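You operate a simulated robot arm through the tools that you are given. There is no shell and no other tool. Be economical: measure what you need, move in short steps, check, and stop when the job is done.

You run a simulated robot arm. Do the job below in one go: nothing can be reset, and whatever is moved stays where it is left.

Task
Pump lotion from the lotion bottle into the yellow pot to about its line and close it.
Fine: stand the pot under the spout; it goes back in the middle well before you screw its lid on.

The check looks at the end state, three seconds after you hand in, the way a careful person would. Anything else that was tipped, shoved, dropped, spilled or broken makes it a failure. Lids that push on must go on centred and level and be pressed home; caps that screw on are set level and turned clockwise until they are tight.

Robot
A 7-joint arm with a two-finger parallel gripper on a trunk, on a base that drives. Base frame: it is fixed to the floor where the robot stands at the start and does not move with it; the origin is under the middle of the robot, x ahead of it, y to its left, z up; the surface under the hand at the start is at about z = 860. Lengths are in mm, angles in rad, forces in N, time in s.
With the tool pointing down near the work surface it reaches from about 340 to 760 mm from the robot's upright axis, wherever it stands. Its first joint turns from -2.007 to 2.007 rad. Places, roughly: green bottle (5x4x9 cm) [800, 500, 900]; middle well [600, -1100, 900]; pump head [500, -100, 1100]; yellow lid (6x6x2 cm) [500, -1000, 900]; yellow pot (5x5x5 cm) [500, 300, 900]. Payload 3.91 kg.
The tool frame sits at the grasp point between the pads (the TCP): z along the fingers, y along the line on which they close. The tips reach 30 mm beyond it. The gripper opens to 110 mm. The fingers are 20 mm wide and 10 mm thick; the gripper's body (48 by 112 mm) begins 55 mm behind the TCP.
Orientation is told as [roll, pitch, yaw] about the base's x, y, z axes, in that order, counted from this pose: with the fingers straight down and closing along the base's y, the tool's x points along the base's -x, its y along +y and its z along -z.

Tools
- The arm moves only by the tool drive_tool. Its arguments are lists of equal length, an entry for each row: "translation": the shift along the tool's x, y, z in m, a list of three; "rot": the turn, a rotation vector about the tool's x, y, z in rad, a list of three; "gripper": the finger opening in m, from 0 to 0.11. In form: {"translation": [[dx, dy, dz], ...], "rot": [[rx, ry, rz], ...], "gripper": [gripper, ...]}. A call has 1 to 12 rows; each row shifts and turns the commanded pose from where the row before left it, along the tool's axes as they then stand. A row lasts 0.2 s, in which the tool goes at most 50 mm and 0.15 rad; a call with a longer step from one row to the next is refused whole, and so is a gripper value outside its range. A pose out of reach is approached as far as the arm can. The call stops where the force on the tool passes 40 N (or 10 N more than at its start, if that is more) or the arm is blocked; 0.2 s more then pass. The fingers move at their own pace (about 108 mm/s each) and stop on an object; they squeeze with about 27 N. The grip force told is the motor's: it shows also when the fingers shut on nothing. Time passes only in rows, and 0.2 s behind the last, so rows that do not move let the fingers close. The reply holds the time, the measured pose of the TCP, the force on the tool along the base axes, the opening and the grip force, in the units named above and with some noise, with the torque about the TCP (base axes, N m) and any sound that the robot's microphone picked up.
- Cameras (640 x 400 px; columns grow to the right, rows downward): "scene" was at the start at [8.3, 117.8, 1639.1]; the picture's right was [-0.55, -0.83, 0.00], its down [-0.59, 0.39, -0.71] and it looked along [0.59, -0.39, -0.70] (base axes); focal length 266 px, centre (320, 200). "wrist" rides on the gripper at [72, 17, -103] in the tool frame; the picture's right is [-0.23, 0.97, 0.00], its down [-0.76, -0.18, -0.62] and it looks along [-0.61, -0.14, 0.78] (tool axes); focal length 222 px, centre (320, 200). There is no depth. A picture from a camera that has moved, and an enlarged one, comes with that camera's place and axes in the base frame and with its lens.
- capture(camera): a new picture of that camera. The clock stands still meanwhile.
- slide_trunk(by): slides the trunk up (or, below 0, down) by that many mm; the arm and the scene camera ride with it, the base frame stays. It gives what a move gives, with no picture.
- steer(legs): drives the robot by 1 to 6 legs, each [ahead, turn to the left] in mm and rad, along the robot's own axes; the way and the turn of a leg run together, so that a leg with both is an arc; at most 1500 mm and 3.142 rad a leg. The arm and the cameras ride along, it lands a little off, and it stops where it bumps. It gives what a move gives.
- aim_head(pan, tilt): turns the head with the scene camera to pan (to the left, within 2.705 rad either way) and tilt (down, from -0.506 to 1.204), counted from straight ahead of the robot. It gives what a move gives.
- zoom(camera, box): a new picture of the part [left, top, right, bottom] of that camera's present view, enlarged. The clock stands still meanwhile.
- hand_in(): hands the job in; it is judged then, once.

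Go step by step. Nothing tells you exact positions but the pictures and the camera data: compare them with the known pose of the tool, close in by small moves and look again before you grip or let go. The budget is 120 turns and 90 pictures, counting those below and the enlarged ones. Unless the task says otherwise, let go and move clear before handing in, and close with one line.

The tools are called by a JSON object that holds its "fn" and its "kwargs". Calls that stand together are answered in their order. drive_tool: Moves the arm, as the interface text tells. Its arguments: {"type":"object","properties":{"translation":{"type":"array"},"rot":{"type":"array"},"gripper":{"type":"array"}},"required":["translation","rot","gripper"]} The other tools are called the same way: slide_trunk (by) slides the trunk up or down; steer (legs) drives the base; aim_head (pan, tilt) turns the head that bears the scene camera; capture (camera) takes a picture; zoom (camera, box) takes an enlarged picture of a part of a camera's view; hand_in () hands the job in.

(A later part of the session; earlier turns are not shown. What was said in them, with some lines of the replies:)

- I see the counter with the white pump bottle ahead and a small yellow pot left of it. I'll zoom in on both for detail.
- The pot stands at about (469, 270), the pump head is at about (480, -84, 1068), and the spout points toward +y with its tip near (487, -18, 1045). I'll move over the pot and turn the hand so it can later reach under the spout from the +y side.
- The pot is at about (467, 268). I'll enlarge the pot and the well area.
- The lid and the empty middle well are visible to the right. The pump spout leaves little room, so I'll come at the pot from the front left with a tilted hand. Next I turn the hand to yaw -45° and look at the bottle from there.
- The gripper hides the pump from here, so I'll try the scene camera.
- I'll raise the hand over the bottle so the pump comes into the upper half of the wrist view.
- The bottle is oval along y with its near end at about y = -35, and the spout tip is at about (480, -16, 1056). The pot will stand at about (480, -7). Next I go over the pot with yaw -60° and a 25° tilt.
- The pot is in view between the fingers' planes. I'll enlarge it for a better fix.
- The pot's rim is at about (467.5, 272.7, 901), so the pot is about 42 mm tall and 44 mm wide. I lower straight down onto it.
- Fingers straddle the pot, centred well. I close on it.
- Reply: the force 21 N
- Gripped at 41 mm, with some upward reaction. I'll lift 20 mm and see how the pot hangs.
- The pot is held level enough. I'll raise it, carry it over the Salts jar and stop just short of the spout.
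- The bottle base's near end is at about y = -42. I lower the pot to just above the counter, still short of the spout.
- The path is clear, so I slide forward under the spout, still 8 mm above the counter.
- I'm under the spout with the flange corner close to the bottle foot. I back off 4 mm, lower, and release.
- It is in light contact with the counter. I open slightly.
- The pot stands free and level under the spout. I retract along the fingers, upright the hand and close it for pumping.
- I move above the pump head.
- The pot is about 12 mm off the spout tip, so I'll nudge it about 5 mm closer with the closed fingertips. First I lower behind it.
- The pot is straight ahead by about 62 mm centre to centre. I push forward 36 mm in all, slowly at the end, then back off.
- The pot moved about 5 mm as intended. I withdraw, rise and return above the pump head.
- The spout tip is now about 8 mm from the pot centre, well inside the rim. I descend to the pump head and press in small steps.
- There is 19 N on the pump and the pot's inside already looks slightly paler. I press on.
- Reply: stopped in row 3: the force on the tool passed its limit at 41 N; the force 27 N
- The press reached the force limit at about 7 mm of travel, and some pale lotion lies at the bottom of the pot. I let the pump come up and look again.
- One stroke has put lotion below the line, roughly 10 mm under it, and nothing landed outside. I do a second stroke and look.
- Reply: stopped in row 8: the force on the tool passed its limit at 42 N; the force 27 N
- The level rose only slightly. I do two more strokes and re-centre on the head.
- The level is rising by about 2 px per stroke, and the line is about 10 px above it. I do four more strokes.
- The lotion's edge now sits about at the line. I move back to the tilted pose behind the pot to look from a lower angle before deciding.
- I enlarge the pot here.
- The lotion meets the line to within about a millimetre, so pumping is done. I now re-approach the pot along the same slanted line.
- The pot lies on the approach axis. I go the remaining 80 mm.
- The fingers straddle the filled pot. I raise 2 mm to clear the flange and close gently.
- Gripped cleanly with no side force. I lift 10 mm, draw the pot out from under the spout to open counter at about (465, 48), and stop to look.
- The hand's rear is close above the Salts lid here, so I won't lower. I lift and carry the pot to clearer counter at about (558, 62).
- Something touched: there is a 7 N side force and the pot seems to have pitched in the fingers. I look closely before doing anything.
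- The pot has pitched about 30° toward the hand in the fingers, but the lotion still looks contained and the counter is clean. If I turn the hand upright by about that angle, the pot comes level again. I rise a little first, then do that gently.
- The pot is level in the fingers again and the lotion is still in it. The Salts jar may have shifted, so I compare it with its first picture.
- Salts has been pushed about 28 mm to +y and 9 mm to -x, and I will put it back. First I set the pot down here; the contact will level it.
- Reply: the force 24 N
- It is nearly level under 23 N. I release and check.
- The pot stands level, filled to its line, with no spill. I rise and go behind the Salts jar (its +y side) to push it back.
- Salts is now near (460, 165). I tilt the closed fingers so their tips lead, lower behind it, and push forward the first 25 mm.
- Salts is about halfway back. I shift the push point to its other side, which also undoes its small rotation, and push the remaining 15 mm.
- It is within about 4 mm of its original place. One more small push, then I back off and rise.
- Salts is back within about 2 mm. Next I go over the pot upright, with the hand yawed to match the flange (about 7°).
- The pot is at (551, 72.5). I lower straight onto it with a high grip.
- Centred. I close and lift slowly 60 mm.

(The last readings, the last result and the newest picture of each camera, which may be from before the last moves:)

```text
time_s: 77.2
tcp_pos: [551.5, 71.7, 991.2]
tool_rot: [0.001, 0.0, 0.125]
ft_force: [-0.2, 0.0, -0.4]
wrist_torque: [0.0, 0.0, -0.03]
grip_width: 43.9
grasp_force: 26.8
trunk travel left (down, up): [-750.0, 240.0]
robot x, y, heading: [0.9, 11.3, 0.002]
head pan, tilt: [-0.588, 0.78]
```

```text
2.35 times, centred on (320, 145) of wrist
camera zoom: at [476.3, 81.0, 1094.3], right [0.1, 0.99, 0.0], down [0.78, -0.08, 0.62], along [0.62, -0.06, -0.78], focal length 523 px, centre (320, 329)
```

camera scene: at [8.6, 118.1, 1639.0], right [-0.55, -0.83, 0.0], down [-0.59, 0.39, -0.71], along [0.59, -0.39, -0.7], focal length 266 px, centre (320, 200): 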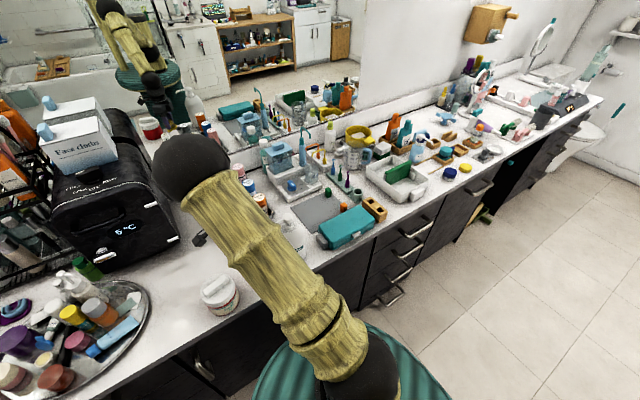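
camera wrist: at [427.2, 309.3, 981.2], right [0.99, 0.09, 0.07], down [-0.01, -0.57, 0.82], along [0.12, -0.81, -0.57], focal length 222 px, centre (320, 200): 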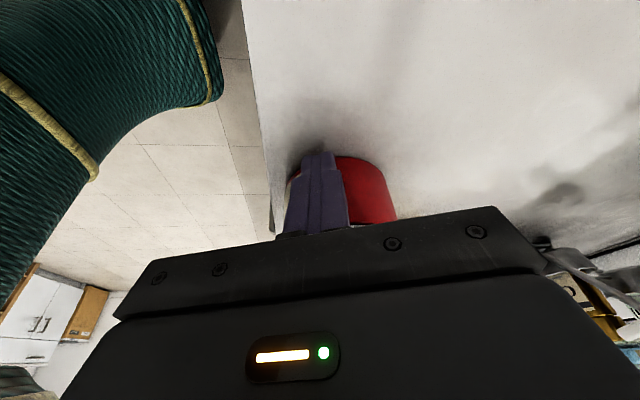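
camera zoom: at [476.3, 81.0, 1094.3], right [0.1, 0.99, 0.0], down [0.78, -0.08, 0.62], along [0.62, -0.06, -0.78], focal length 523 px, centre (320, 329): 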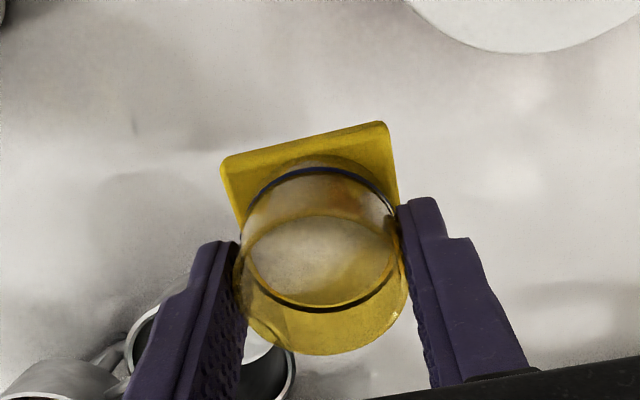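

The pot hangs level with a firm 44 mm grip. I raise and retract it for the drive.

{"fn": "drive_tool", "kwargs": {"translation": [[0.015, 0, -0.03], [0.015, 0, -0.03], [0.015, 0, -0.03], [0.015, 0, -0.03], [0.015, 0, -0.03], [0.015, 0, -0.03], [0, 0, -0.025], [0, 0, 0]], "rot": [[0, 0, 0], [0, 0, 0], [0, 0, 0], [0, 0, 0], [0, 0, 0], [0, 0, 0], [0, 0, 0], [0, 0, 0]], "gripper": [0.035, 0.035, 0.035, 0.035, 0.035, 0.035, 0.035, 0.035]}}

{"fn": "steer", "kwargs": {"legs": [[0, -1.5708], [1060, 0], [0, 1.5708]]}}

{"fn": "capture", "kwargs": {"camera": "scene"}}

{"fn": "capture", "kwargs": {"camera": "wrist"}}

```text
time_s: 79.0
tcp_pos: [460.1, 59.6, 1194.6]
tool_rot: [0.002, 0.0, 0.122]
ft_force: [-0.7, 0.3, 0.2]
wrist_torque: [-0.04, 0.0, 0.0]
grip_width: 43.9
grasp_force: 26.7
trunk travel left (down, up): [-750.0, 240.0]
robot x, y, heading: [2.8, 9.3, 0.001]
head pan, tilt: [-0.588, 0.78]
```

```text
time_s: 96.5
tcp_pos: [471.7, -1005.9, 1195.1]
tool_rot: [0.001, -0.002, 0.14]
ft_force: [-0.7, 0.7, -1.0]
wrist_torque: [-0.03, -0.04, -0.02]
grip_width: 43.7
grasp_force: 26.7
trunk travel left (down, up): [-750.0, 240.0]
robot x, y, heading: [12.2, -1058.6, 0.02]
head pan, tilt: [-0.588, 0.78]
```

```text
22 pictures are left
camera scene: at [18.6, -954.4, 1639.0], right [-0.54, -0.84, 0.0], down [-0.59, 0.38, -0.71], along [0.6, -0.38, -0.7], focal length 266 px, centre (320, 200)
```

scene: 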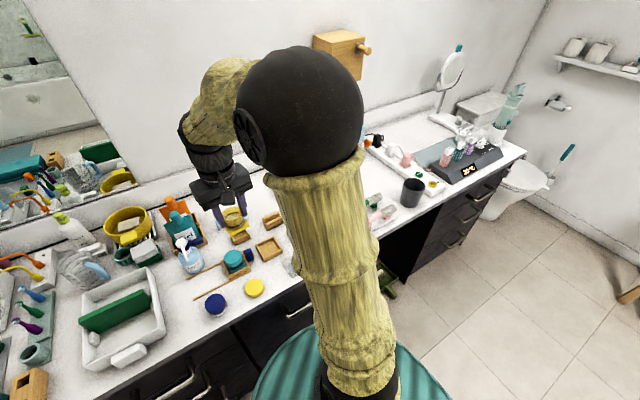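

```text
21 pictures are left
camera wrist: at [396.9, -998.6, 1298.5], right [0.09, 1.0, 0.0], down [0.78, -0.07, 0.62], along [0.62, -0.05, -0.78], focal length 222 px, centre (320, 200)
```

wrist: 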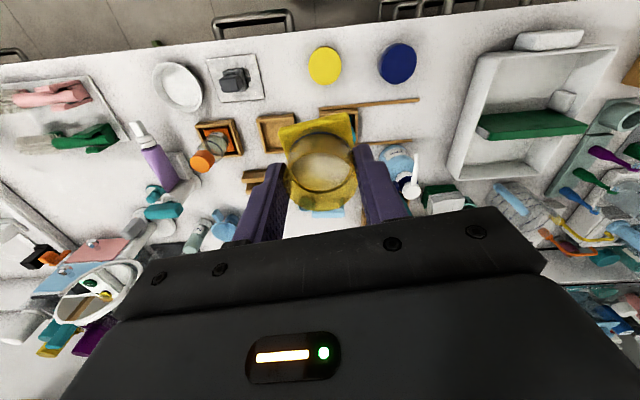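

I've arrived. I enlarge the wells and lid.

{"fn": "zoom", "kwargs": {"camera": "wrist", "box": [180, 30, 420, 180]}}

```text
2.67 times, centred on (300, 105) of wrist
camera zoom: at [396.9, -998.6, 1298.5], right [0.09, 1.0, 0.0], down [0.78, -0.07, 0.62], along [0.62, -0.05, -0.78], focal length 592 px, centre (373, 453)
```

zoom: 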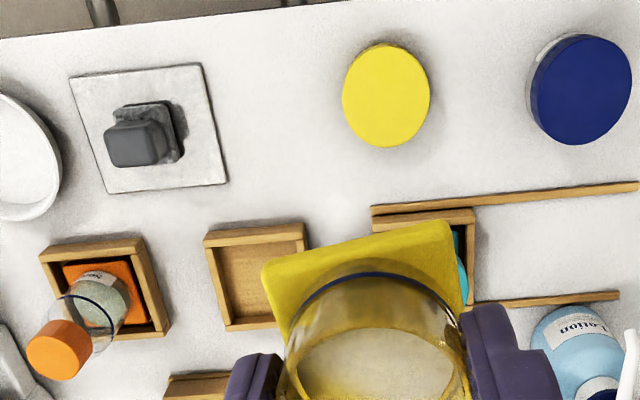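

The middle well is near (562, -1095), roughly 72 mm outside, and the lid is near (451, -993). I move over the well, align the yaw, and lower part way.

{"fn": "drive_tool", "kwargs": {"translation": [[-0.026, -0.0336, 0], [-0.026, -0.0336, 0], [-0.026, -0.0337, 0], [0, 0, 0], [0, 0, 0], [0, 0, 0.039], [0, 0, 0.039], [0, 0, 0.039], [0, 0, 0.039], [0, 0, 0.039], [0, 0, 0]], "rot": [[0, 0, 0], [0, 0, 0], [0, 0, 0], [0, 0, 0.079], [0, 0, 0.079], [0, 0, 0], [0, 0, 0], [0, 0, 0], [0, 0, 0], [0, 0, 0], [0, 0, 0]], "gripper": [0.035, 0.035, 0.035, 0.035, 0.035, 0.035, 0.035, 0.035, 0.035, 0.035, 0.035]}}

{"fn": "zoom", "kwargs": {"camera": "wrist", "box": [200, 60, 440, 210]}}

```text
time_s: 98.9
tcp_pos: [565.8, -1093.2, 1001.0]
tool_rot: [0.003, -0.001, -0.016]
ft_force: [0.7, -0.2, -0.7]
wrist_torque: [0.01, -0.02, -0.01]
grip_width: 43.7
grasp_force: 27.3
trunk travel left (down, up): [-750.0, 240.0]
robot x, y, heading: [12.3, -1062.6, 0.019]
head pan, tilt: [-0.588, 0.78]
```

```text
2.67 times, centred on (320, 135) of wrist
camera zoom: at [493.0, -1074.4, 1104.1], right [0.24, 0.97, 0.0], down [0.76, -0.19, 0.62], along [0.61, -0.15, -0.78], focal length 592 px, centre (320, 373)
```

zoom: 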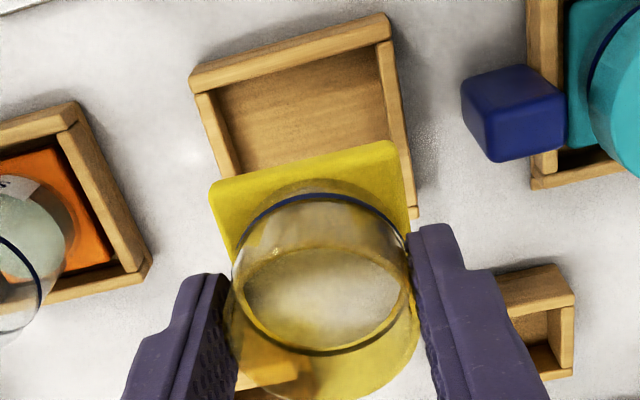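

The flange sits about 3 mm to +y of the well's centre, with about 6 mm clearance each side. I correct, lower close above it and check.

{"fn": "drive_tool", "kwargs": {"translation": [[-0.0008, -0.0028, 0.02], [0, 0, 0.03], [0, 0, 0.024], [0, 0, 0]], "rot": [[0, 0, 0], [0, 0, 0], [0, 0, 0], [0, 0, 0]], "gripper": [0.035, 0.035, 0.035, 0.035]}}

{"fn": "zoom", "kwargs": {"camera": "wrist", "box": [200, 60, 440, 210]}}

```text
time_s: 99.9
tcp_pos: [565.6, -1095.9, 926.6]
tool_rot: [0.003, 0.0, -0.019]
ft_force: [0.8, -0.9, -1.0]
wrist_torque: [0.0, -0.05, -0.03]
grip_width: 43.8
grasp_force: 26.8
trunk travel left (down, up): [-750.0, 240.0]
robot x, y, heading: [13.1, -1061.6, 0.02]
head pan, tilt: [-0.588, 0.78]
```

```text
2.67 times, centred on (320, 135) of wrist
camera zoom: at [491.7, -1077.3, 1029.7], right [0.24, 0.97, 0.0], down [0.76, -0.19, 0.62], along [0.61, -0.15, -0.78], focal length 592 px, centre (320, 373)
```

zoom: 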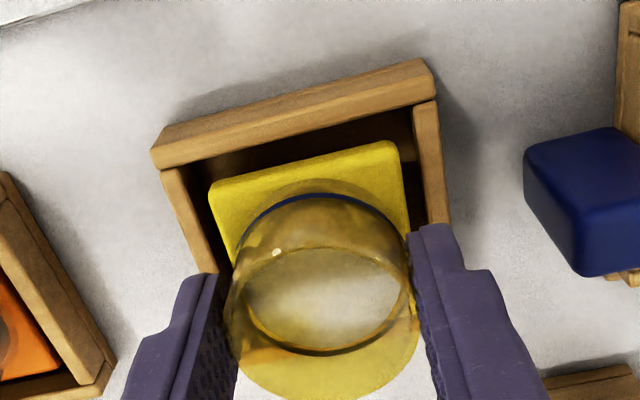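

The flange is over the opening with clearance all round. I lower gently into the well.

{"fn": "drive_tool", "kwargs": {"translation": [[-0.001, -0.001, 0.004], [0, 0, 0.004], [0, 0, 0.002], [0, 0, 0.0015], [0, 0, 0]], "rot": [[0, 0, 0], [0, 0, 0], [0, 0, 0], [0, 0, 0], [0, 0, 0]], "gripper": [0.035, 0.035, 0.035, 0.035, 0.035]}}

```text
time_s: 101.1
tcp_pos: [565.1, -1096.8, 915.6]
tool_rot: [0.002, -0.005, -0.018]
ft_force: [0.3, 2.8, 16.1]
wrist_torque: [0.12, -0.13, 0.01]
grip_width: 43.6
grasp_force: 27.3
trunk travel left (down, up): [-750.0, 240.0]
robot x, y, heading: [14.3, -1062.6, 0.019]
head pan, tilt: [-0.588, 0.78]
```

It contacts at the floor height of the well. I release and look.

{"fn": "drive_tool", "kwargs": {"translation": [[0, 0, 0], [0, 0, 0], [0, 0, 0], [0, 0, -0.01], [0, 0, -0.03], [0, 0, 0]], "rot": [[0, 0, 0], [0, 0, 0], [0, 0, 0], [0, 0, 0], [0, 0, 0], [0, 0, 0]], "gripper": [0.048, 0.056, 0.062, 0.062, 0.062, 0.062]}}

{"fn": "zoom", "kwargs": {"camera": "wrist", "box": [200, 60, 440, 210]}}

```text
time_s: 102.5
tcp_pos: [564.3, -1097.3, 954.5]
tool_rot: [0.004, 0.0, -0.016]
ft_force: [-0.3, 0.8, -0.2]
wrist_torque: [0.03, -0.02, 0.0]
grip_width: 62.1
grasp_force: 0.0
trunk travel left (down, up): [-750.0, 240.0]
robot x, y, heading: [14.5, -1066.5, 0.02]
head pan, tilt: [-0.588, 0.78]
```

```text
2.67 times, centred on (320, 135) of wrist
camera zoom: at [492.4, -1078.2, 1057.8], right [0.24, 0.97, 0.0], down [0.76, -0.19, 0.62], along [0.6, -0.15, -0.78], focal length 592 px, centre (320, 373)
```

zoom: 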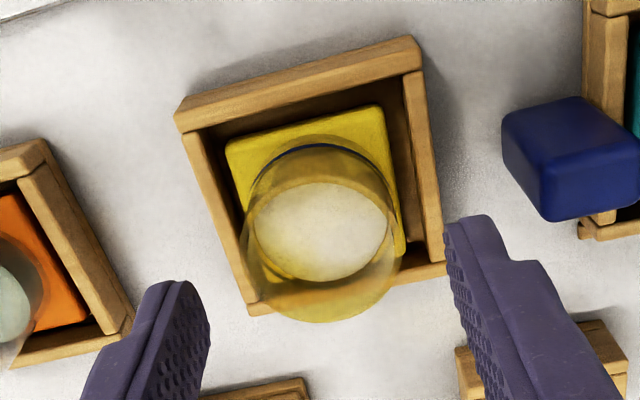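

The pot sits squarely in the middle well with its axis near (565.5, -1096). I go above the lid and turn the hand counter-clockwise first, to leave room for clockwise turning.

{"fn": "drive_tool", "kwargs": {"translation": [[0, 0, -0.03], [0, 0, -0.03], [0.0286, 0.0255, 0], [0.0286, 0.0255, 0], [0.0286, 0.0255, 0], [0.0286, 0.0255, 0]], "rot": [[0, 0, 0], [0, 0, 0], [0, 0, 0], [0, 0, 0], [0, 0, 0], [0, 0, 0]], "gripper": [0.062, 0.062, 0.07, 0.08, 0.085, 0.085]}}

{"fn": "drive_tool", "kwargs": {"translation": [[0, 0, 0], [0, 0, 0], [0, 0, 0], [0, 0, 0], [0, 0, 0], [0, 0, 0], [0, 0, 0], [0, 0, 0], [0, 0, 0], [0, 0, 0]], "rot": [[0, 0, -0.1351], [0, 0, -0.1351], [0, 0, -0.1351], [0, 0, -0.1351], [0, 0, -0.1351], [0, 0, -0.1351], [0, 0, -0.1351], [0, 0, -0.1351], [0, 0, -0.1351], [0, 0, 0]], "gripper": [0.085, 0.085, 0.085, 0.085, 0.085, 0.085, 0.085, 0.085, 0.085, 0.085]}}

{"fn": "zoom", "kwargs": {"camera": "wrist", "box": [200, 60, 440, 210]}}

```text
time_s: 103.9
tcp_pos: [451.4, -992.1, 1015.0]
tool_rot: [0.002, -0.002, -0.019]
ft_force: [0.4, -0.3, 0.0]
wrist_torque: [0.0, 0.0, 0.0]
grip_width: 85.0
grasp_force: 0.1
trunk travel left (down, up): [-750.0, 240.0]
robot x, y, heading: [14.7, -1062.4, 0.017]
head pan, tilt: [-0.588, 0.78]
```

```text
time_s: 106.1
tcp_pos: [452.9, -994.3, 1014.8]
tool_rot: [0.0, -0.004, 1.202]
ft_force: [0.8, 0.7, 0.2]
wrist_torque: [-0.01, 0.0, 0.02]
grip_width: 85.0
grasp_force: 0.0
trunk travel left (down, up): [-750.0, 240.0]
robot x, y, heading: [13.5, -1063.4, 0.017]
head pan, tilt: [-0.588, 0.78]
```

```text
2.67 times, centred on (320, 135) of wrist
camera zoom: at [410.1, -1055.1, 1117.2], right [-0.83, 0.56, 0.0], down [0.44, 0.64, 0.63], along [0.35, 0.52, -0.78], focal length 592 px, centre (320, 373)
```

zoom: 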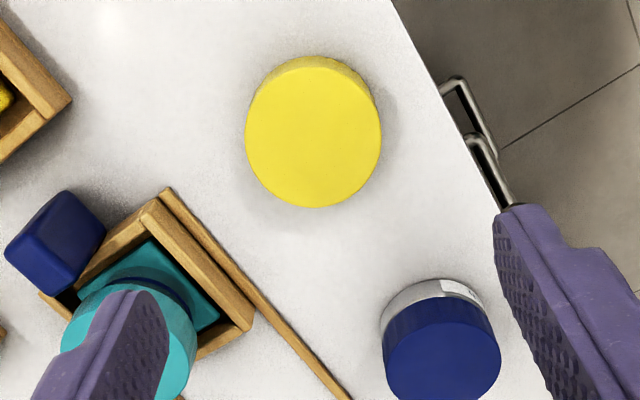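

The lid is centred under the hand and about 53 mm across. I lower and grip it.

{"fn": "drive_tool", "kwargs": {"translation": [[0, 0, 0.03], [0, 0, 0.03], [0, 0, 0.03], [0, 0, 0.02], [0, 0, 0.01], [0, 0, 0], [0, 0, 0], [0, 0, 0], [0, 0, 0]], "rot": [[0, 0, 0], [0, 0, 0], [0, 0, 0], [0, 0, 0], [0, 0, 0], [0, 0, 0], [0, 0, 0], [0, 0, 0], [0, 0, 0]], "gripper": [0.085, 0.085, 0.085, 0.085, 0.085, 0.07, 0.06, 0.045, 0.045]}}

{"fn": "zoom", "kwargs": {"camera": "wrist", "box": [200, 60, 440, 210]}}

```text
time_s: 108.1
tcp_pos: [452.6, -993.2, 895.3]
tool_rot: [0.0, -0.002, 1.197]
ft_force: [-0.5, 0.7, -0.3]
wrist_torque: [0.02, -0.02, 0.01]
grip_width: 52.0
grasp_force: 27.0
trunk travel left (down, up): [-750.0, 240.0]
robot x, y, heading: [12.4, -1059.3, 0.01]
head pan, tilt: [-0.588, 0.78]
```

```text
2.67 times, centred on (320, 135) of wrist
camera zoom: at [409.4, -1054.4, 997.4], right [-0.82, 0.57, 0.0], down [0.44, 0.64, 0.63], along [0.35, 0.52, -0.78], focal length 592 px, centre (320, 373)
```

zoom: 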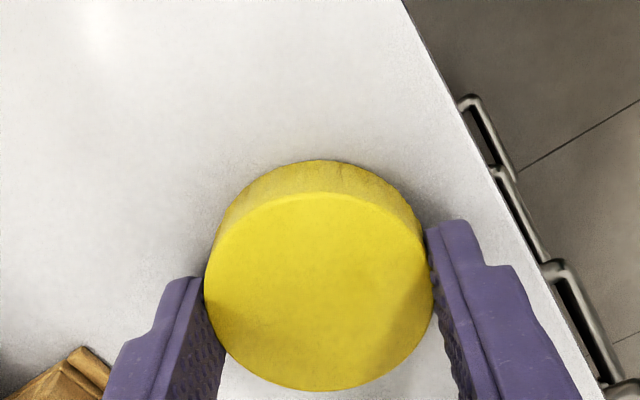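

The lid is gripped at 52 mm. I lift it and carry it above the pot.

{"fn": "drive_tool", "kwargs": {"translation": [[0, 0, -0.015], [0, 0, -0.03], [0, 0, -0.03], [0, 0, -0.03], [0.0133, -0.0356, 0], [0.0133, -0.0356, 0], [0.0133, -0.0356, 0], [0.0132, -0.0357, 0], [0, 0, 0.02], [0, 0, 0]], "rot": [[0, 0, 0], [0, 0, 0], [0, 0, 0], [0, 0, 0], [0, 0, 0], [0, 0, 0], [0, 0, 0], [0, 0, 0], [0, 0, 0], [0, 0, 0]], "gripper": [0.045, 0.045, 0.045, 0.045, 0.045, 0.045, 0.045, 0.045, 0.045, 0.045]}}

{"fn": "zoom", "kwargs": {"camera": "wrist", "box": [200, 60, 440, 210]}}

```text
time_s: 110.3
tcp_pos: [565.0, -1095.9, 979.6]
tool_rot: [0.0, -0.003, 1.196]
ft_force: [0.1, -0.4, 0.4]
wrist_torque: [-0.01, -0.02, 0.02]
grip_width: 52.2
grasp_force: 26.9
trunk travel left (down, up): [-750.0, 240.0]
robot x, y, heading: [11.6, -1064.1, 0.014]
head pan, tilt: [-0.588, 0.78]
```

```text
2.67 times, centred on (320, 135) of wrist
camera zoom: at [523.2, -1156.7, 1082.2], right [-0.82, 0.57, 0.0], down [0.44, 0.64, 0.63], along [0.35, 0.52, -0.78], focal length 592 px, centre (320, 373)
```

zoom: 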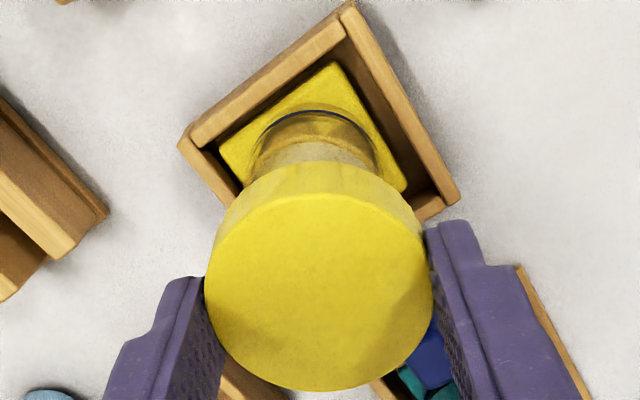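

The lid needs about 2 mm more toward +x,+y, and both estimates agree on that. I correct and lower until it touches the rim.

{"fn": "drive_tool", "kwargs": {"translation": [[-0.002, -0.0003, 0.01], [0, 0, 0.015], [0, 0, 0.008], [0, 0, 0.003], [0, 0, 0.002], [0, 0, 0.002], [0, 0, 0]], "rot": [[0, 0, 0], [0, 0, 0], [0, 0, 0], [0, 0, 0], [0, 0, 0], [0, 0, 0], [0, 0, 0]], "gripper": [0.045, 0.045, 0.045, 0.045, 0.045, 0.045, 0.045]}}

```text
time_s: 111.9
tcp_pos: [567.6, -1092.6, 942.7]
tool_rot: [-0.003, -0.003, 1.197]
ft_force: [-0.8, 0.0, 20.1]
wrist_torque: [-0.53, -0.03, 0.04]
grip_width: 51.7
grasp_force: 26.7
trunk travel left (down, up): [-750.0, 240.0]
robot x, y, heading: [11.7, -1061.1, 0.014]
head pan, tilt: [-0.588, 0.78]
```

The torque says the lid's -y edge is sitting on the rim. I lift 3 mm, shift about 2.5 mm back and try again.

{"fn": "drive_tool", "kwargs": {"translation": [[0, 0, -0.005], [0.0026, 0.0005, 0], [0, 0, 0.003], [0, 0, 0.002], [0, 0, 0.001], [0, 0, 0]], "rot": [[0, 0, 0], [0, 0, 0], [0, 0, 0], [0, 0, 0], [0, 0, 0], [0, 0, 0]], "gripper": [0.045, 0.045, 0.045, 0.045, 0.045, 0.045]}}

```text
time_s: 113.3
tcp_pos: [564.6, -1094.7, 940.3]
tool_rot: [0.0, -0.004, 1.197]
ft_force: [0.9, 0.9, 0.2]
wrist_torque: [0.0, -0.02, 0.03]
grip_width: 51.5
grasp_force: 27.0
trunk travel left (down, up): [-750.0, 240.0]
robot x, y, heading: [10.3, -1061.5, 0.015]
head pan, tilt: [-0.588, 0.78]
```

No contact now at a lower height, so the lid has cleared the rim. I keep lowering.

{"fn": "drive_tool", "kwargs": {"translation": [[0, 0, 0.002], [0, 0, 0.002], [0, 0, 0.002], [0, 0, 0]], "rot": [[0, 0, 0], [0, 0, 0], [0, 0, 0], [0, 0, 0]], "gripper": [0.045, 0.045, 0.045, 0.045]}}

```text
time_s: 114.3
tcp_pos: [566.0, -1095.5, 935.2]
tool_rot: [-0.002, -0.005, 1.198]
ft_force: [1.3, -0.8, 11.4]
wrist_torque: [0.25, 0.22, 0.0]
grip_width: 51.4
grasp_force: 27.0
trunk travel left (down, up): [-750.0, 240.0]
robot x, y, heading: [12.8, -1060.4, 0.015]
head pan, tilt: [-0.588, 0.78]
```

There is light contact 6 mm lower, probably the thread. I check with a picture.

{"fn": "zoom", "kwargs": {"camera": "wrist", "box": [200, 60, 440, 210]}}

```text
2.67 times, centred on (320, 135) of wrist
camera zoom: at [522.5, -1156.2, 1037.3], right [-0.82, 0.57, 0.0], down [0.44, 0.64, 0.63], along [0.36, 0.52, -0.78], focal length 592 px, centre (320, 373)
```

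zoom: 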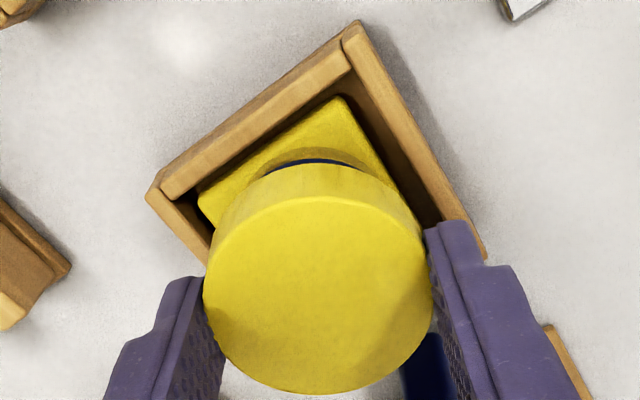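

The lid looks centred and level. I start turning clockwise with slight downward pressure, rotating about the lid's centre.

{"fn": "drive_tool", "kwargs": {"translation": [[0, -0.0003, 0.0003], [0, -0.0003, 0.0003], [0, -0.0003, 0.0003], [0, -0.0003, 0.0002], [0, -0.0003, 0.0002], [0, -0.0003, 0.0002], [0, -0.0003, 0.0002], [0, -0.0003, 0.0002]], "rot": [[0, 0, 0.145], [0, 0, 0.145], [0, 0, 0.145], [0, 0, 0.145], [0, 0, 0.145], [0, 0, 0.145], [0, 0, 0.145], [0, 0, 0.145]], "gripper": [0.045, 0.045, 0.045, 0.045, 0.045, 0.045, 0.045, 0.045]}}

```text
time_s: 116.1
tcp_pos: [565.6, -1098.7, 932.4]
tool_rot: [-0.001, -0.003, 0.034]
ft_force: [2.8, 2.1, 18.2]
wrist_torque: [0.27, -0.48, -0.01]
grip_width: 51.9
grasp_force: 26.9
trunk travel left (down, up): [-750.0, 240.0]
robot x, y, heading: [13.3, -1061.2, 0.016]
head pan, tilt: [-0.588, 0.78]
```

It is turning freely and sinking slightly. I continue turning.

{"fn": "drive_tool", "kwargs": {"translation": [[0, -0.0002, 0.0001], [0, -0.0002, 0.0001], [0, -0.0002, 0.0001], [0, -0.0002, 0.0001], [0, -0.0002, 0.0001], [0, -0.0002, 0.0001], [0, -0.0002, 0.0001], [0, -0.0002, 0.0001]], "rot": [[0, 0, 0.145], [0, 0, 0.145], [0, 0, 0.145], [0, 0, 0.145], [0, 0, 0.145], [0, 0, 0.145], [0, 0, 0.145], [0, 0, 0.145]], "gripper": [0.045, 0.045, 0.045, 0.045, 0.045, 0.045, 0.045, 0.045]}}

{"fn": "zoom", "kwargs": {"camera": "wrist", "box": [200, 60, 440, 210]}}

```text
time_s: 117.9
tcp_pos: [564.2, -1099.4, 930.2]
tool_rot: [0.004, 0.002, -1.126]
ft_force: [5.9, 3.6, 21.5]
wrist_torque: [-0.03, -0.29, -0.05]
grip_width: 52.3
grasp_force: 26.9
trunk travel left (down, up): [-750.0, 240.0]
robot x, y, heading: [13.5, -1060.7, 0.014]
head pan, tilt: [-0.588, 0.78]
```

```text
2.67 times, centred on (320, 135) of wrist
camera zoom: at [548.6, -1025.3, 1034.0], right [0.98, 0.21, 0.0], down [0.17, -0.77, 0.62], along [0.14, -0.61, -0.78], focal length 592 px, centre (320, 373)
```

zoom: 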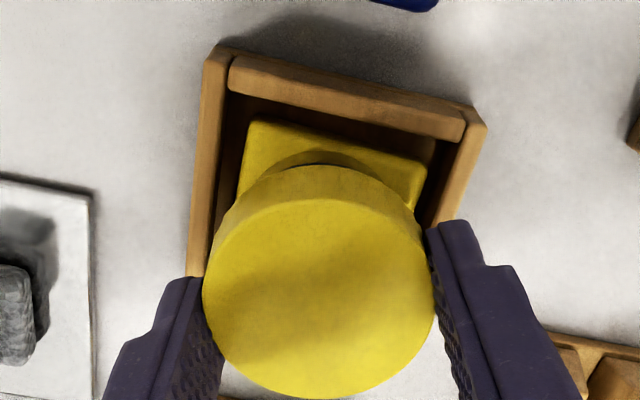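

The lid is threading down: the line is now covered and the lid is level. I continue clockwise and relieve the small side load.

{"fn": "drive_tool", "kwargs": {"translation": [[0, 0.0006, 0.0001], [0, 0.0006, 0.0001], [0, 0.0003, 0.0001], [0, 0, 0.0001], [0, 0, 0.0001], [0, 0, 0.0001]], "rot": [[0, 0, 0.14], [0, 0, 0.14], [0, 0, 0.14], [0, 0, 0.14], [0, 0, 0.14], [0, 0, 0.14]], "gripper": [0.045, 0.045, 0.045, 0.045, 0.045, 0.045]}}

```text
time_s: 119.3
tcp_pos: [566.2, -1098.1, 930.3]
tool_rot: [0.001, 0.005, -1.967]
ft_force: [-4.0, -1.8, 14.5]
wrist_torque: [-0.31, 0.25, 0.01]
grip_width: 51.9
grasp_force: 26.7
trunk travel left (down, up): [-750.0, 240.0]
robot x, y, heading: [14.4, -1061.8, 0.018]
head pan, tilt: [-0.588, 0.78]
```

No tightening torque yet after about 3.2 rad. I open, turn the hand back counter-clockwise, and regrip.

{"fn": "drive_tool", "kwargs": {"translation": [[0, 0, 0], [0, 0, 0], [0, 0, 0], [0, 0, 0], [0, 0, 0], [0, 0, 0], [0, 0, 0], [0, 0, 0], [0, 0, 0], [0, 0, 0], [0, 0, 0], [0, 0, 0]], "rot": [[0, 0, 0], [0, 0, 0], [0, 0, -0.145], [0, 0, -0.145], [0, 0, -0.145], [0, 0, -0.145], [0, 0, -0.145], [0, 0, -0.145], [0, 0, -0.145], [0, 0, -0.145], [0, 0, -0.145], [0, 0, -0.145]], "gripper": [0.06, 0.07, 0.07, 0.07, 0.07, 0.07, 0.07, 0.07, 0.07, 0.07, 0.07, 0.07]}}

{"fn": "drive_tool", "kwargs": {"translation": [[0, 0, 0], [0, 0, 0], [0, 0, 0], [0, 0, 0], [0, 0, 0], [0, 0, 0], [0, 0, 0], [0, 0, 0], [0, 0, 0], [0, 0, 0], [0, 0, 0], [0, 0, 0]], "rot": [[0, 0, -0.145], [0, 0, -0.145], [0, 0, -0.145], [0, 0, -0.145], [0, 0, -0.145], [0, 0, -0.145], [0, 0, -0.145], [0, 0, -0.145], [0, 0, -0.145], [0, 0, -0.145], [0, 0, -0.145], [0, 0, 0]], "gripper": [0.07, 0.07, 0.07, 0.07, 0.07, 0.07, 0.07, 0.07, 0.07, 0.07, 0.07, 0.07]}}

{"fn": "zoom", "kwargs": {"camera": "wrist", "box": [200, 60, 440, 210]}}

```text
time_s: 121.9
tcp_pos: [568.5, -1098.0, 929.5]
tool_rot: [0.003, 0.0, -0.511]
ft_force: [-0.2, -0.8, -0.1]
wrist_torque: [0.01, -0.01, 0.02]
grip_width: 70.0
grasp_force: 0.0
trunk travel left (down, up): [-750.0, 240.0]
robot x, y, heading: [10.8, -1055.9, 0.016]
head pan, tilt: [-0.588, 0.78]
```

```text
time_s: 124.5
tcp_pos: [567.6, -1098.4, 928.4]
tool_rot: [0.0, -0.003, 1.085]
ft_force: [0.1, -0.1, -0.5]
wrist_torque: [0.01, -0.01, 0.01]
grip_width: 69.8
grasp_force: 0.1
trunk travel left (down, up): [-750.0, 240.0]
robot x, y, heading: [13.6, -1060.1, 0.019]
head pan, tilt: [-0.588, 0.78]
```

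```text
2.67 times, centred on (320, 135) of wrist
camera zoom: at [518.5, -1153.8, 1032.1], right [-0.76, 0.66, 0.0], down [0.51, 0.59, 0.63], along [0.41, 0.47, -0.78], focal length 592 px, centre (320, 373)
```

zoom: 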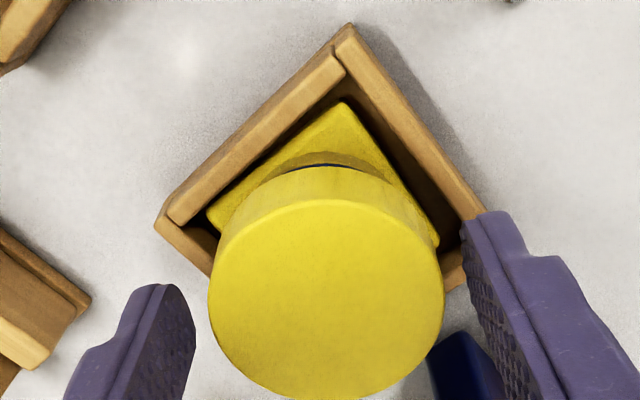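

The lid sits level on the pot between the fingers. I regrip and turn clockwise again.

{"fn": "drive_tool", "kwargs": {"translation": [[0, 0, 0], [0, 0, 0], [0, 0, 0], [0, 0, 0.0003], [0, 0, 0.0003], [0, 0, 0.0003], [0, 0, 0.0002], [0, 0, 0.0002], [0, 0, 0.0002], [0, 0, 0.0002], [0, 0, 0.0002], [0, 0, 0.0002]], "rot": [[0, 0, 0], [0, 0, 0], [0, 0, 0], [0, 0, 0.145], [0, 0, 0.145], [0, 0, 0.145], [0, 0, 0.145], [0, 0, 0.145], [0, 0, 0.145], [0, 0, 0.145], [0, 0, 0.145], [0, 0, 0.145]], "gripper": [0.06, 0.045, 0.045, 0.045, 0.045, 0.045, 0.045, 0.045, 0.045, 0.045, 0.045, 0.045]}}

```text
time_s: 127.1
tcp_pos: [567.4, -1096.6, 928.0]
tool_rot: [0.002, -0.004, -0.224]
ft_force: [-2.4, 12.6, 1.5]
wrist_torque: [0.46, -0.03, 0.71]
grip_width: 52.3
grasp_force: 26.6
trunk travel left (down, up): [-750.0, 240.0]
robot x, y, heading: [12.0, -1062.4, 0.02]
head pan, tilt: [-0.588, 0.78]
```

There is 0.71 N·m of resistance now, so the lid is tightening. I turn a bit more to make it tight.

{"fn": "drive_tool", "kwargs": {"translation": [[0, 0, 0], [0, 0, 0], [0, 0, 0], [0, 0, 0]], "rot": [[0, 0, 0.12], [0, 0, 0.12], [0, 0, 0.12], [0, 0, 0]], "gripper": [0.045, 0.045, 0.045, 0.045]}}

{"fn": "zoom", "kwargs": {"camera": "wrist", "box": [200, 60, 440, 210]}}

```text
time_s: 128.1
tcp_pos: [566.7, -1098.1, 928.2]
tool_rot: [0.002, -0.001, -0.585]
ft_force: [1.5, 5.6, 2.9]
wrist_torque: [0.2, -0.23, 0.65]
grip_width: 51.9
grasp_force: 26.4
trunk travel left (down, up): [-750.0, 240.0]
robot x, y, heading: [10.8, -1064.2, 0.014]
head pan, tilt: [-0.588, 0.78]
```

```text
2.67 times, centred on (320, 135) of wrist
camera zoom: at [515.9, -1043.6, 1030.9], right [0.73, 0.69, 0.0], down [0.54, -0.57, 0.62], along [0.43, -0.45, -0.78], focal length 592 px, centre (320, 373)
```

zoom: 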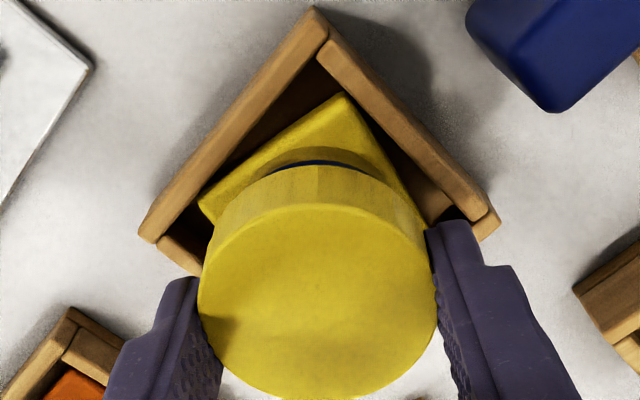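

The lid is level and low, with resistance steady at the grip's limit. I give one more clockwise turn to be sure.

{"fn": "drive_tool", "kwargs": {"translation": [[0, 0, 0], [0, 0, 0], [0, 0, 0], [0, 0, 0], [0, 0, 0], [0, 0, 0]], "rot": [[0, 0, 0.14], [0, 0, 0.14], [0, 0, 0.14], [0, 0, 0.14], [0, 0, 0.14], [0, 0, 0]], "gripper": [0.045, 0.045, 0.045, 0.045, 0.045, 0.045]}}

```text
time_s: 129.5
tcp_pos: [566.8, -1099.7, 927.5]
tool_rot: [0.001, 0.003, -1.284]
ft_force: [-2.9, -4.0, 0.9]
wrist_torque: [-0.26, 0.05, 0.65]
grip_width: 51.8
grasp_force: 26.5
trunk travel left (down, up): [-750.0, 240.0]
robot x, y, heading: [10.7, -1061.7, 0.009]
head pan, tilt: [-0.588, 0.78]
```

Torque is constant at 0.65 N·m as the fingers slip on a tight lid. I release, rise clear and inspect.

{"fn": "drive_tool", "kwargs": {"translation": [[0, 0, 0], [0, 0, 0], [0, 0, 0], [0, 0, -0.02], [0, 0, -0.04], [0, 0, -0.045], [0, 0, -0.045], [0, 0, -0.045], [0, 0, 0]], "rot": [[0, 0, 0], [0, 0, 0], [0, 0, 0], [0, 0, 0], [0, 0, 0], [0, 0, 0], [0, 0, 0], [0, 0, 0], [0, 0, 0]], "gripper": [0.06, 0.075, 0.08, 0.08, 0.08, 0.08, 0.08, 0.08, 0.08]}}

{"fn": "zoom", "kwargs": {"camera": "wrist", "box": [200, 0, 440, 150]}}

{"fn": "capture", "kwargs": {"camera": "scene"}}

```text
time_s: 131.5
tcp_pos: [568.8, -1098.6, 1122.1]
tool_rot: [0.001, 0.001, -1.283]
ft_force: [0.7, -0.1, -0.6]
wrist_torque: [-0.03, 0.01, 0.02]
grip_width: 80.0
grasp_force: 0.1
trunk travel left (down, up): [-750.0, 240.0]
robot x, y, heading: [10.2, -1061.0, 0.015]
head pan, tilt: [-0.588, 0.78]
```

```text
2.67 times, centred on (320, 75) of wrist
camera zoom: at [564.8, -1024.1, 1225.6], right [1.0, 0.06, 0.0], down [0.05, -0.78, 0.62], along [0.04, -0.62, -0.78], focal length 592 px, centre (320, 533)
```

zoom: 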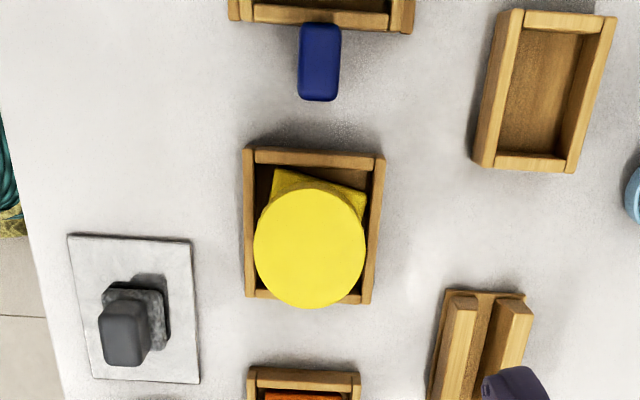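

```text
8 pictures are left
camera scene: at [19.0, -954.3, 1639.0], right [-0.54, -0.84, 0.0], down [-0.59, 0.38, -0.71], along [0.6, -0.38, -0.7], focal length 266 px, centre (320, 200)
```

scene: 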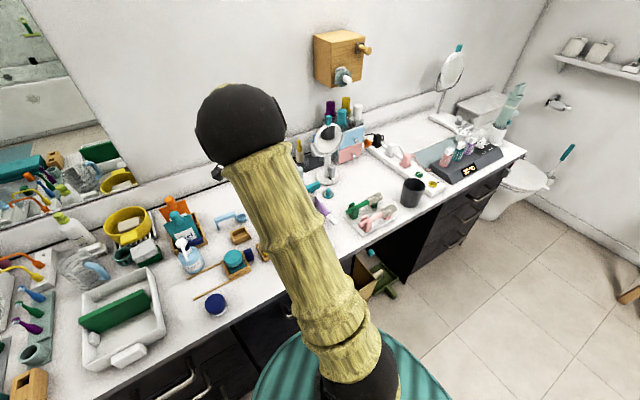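

The pot stands in the middle well with its lid on level, and the neighbouring things are where they were. The hand is clear, so I hand in.

{"fn": "hand_in", "kwargs": {}}

```text
The job is handed in.
```

The yellow pot is filled to its line with lotion and stands in the middle well with its lid screwed tight. On the way I shoved the Salts jar about 3 cm, pushed it back to within about 2 mm (it may still be slightly turned), and the filled pot tipped about 30° in the fingers with no spill that I could see.
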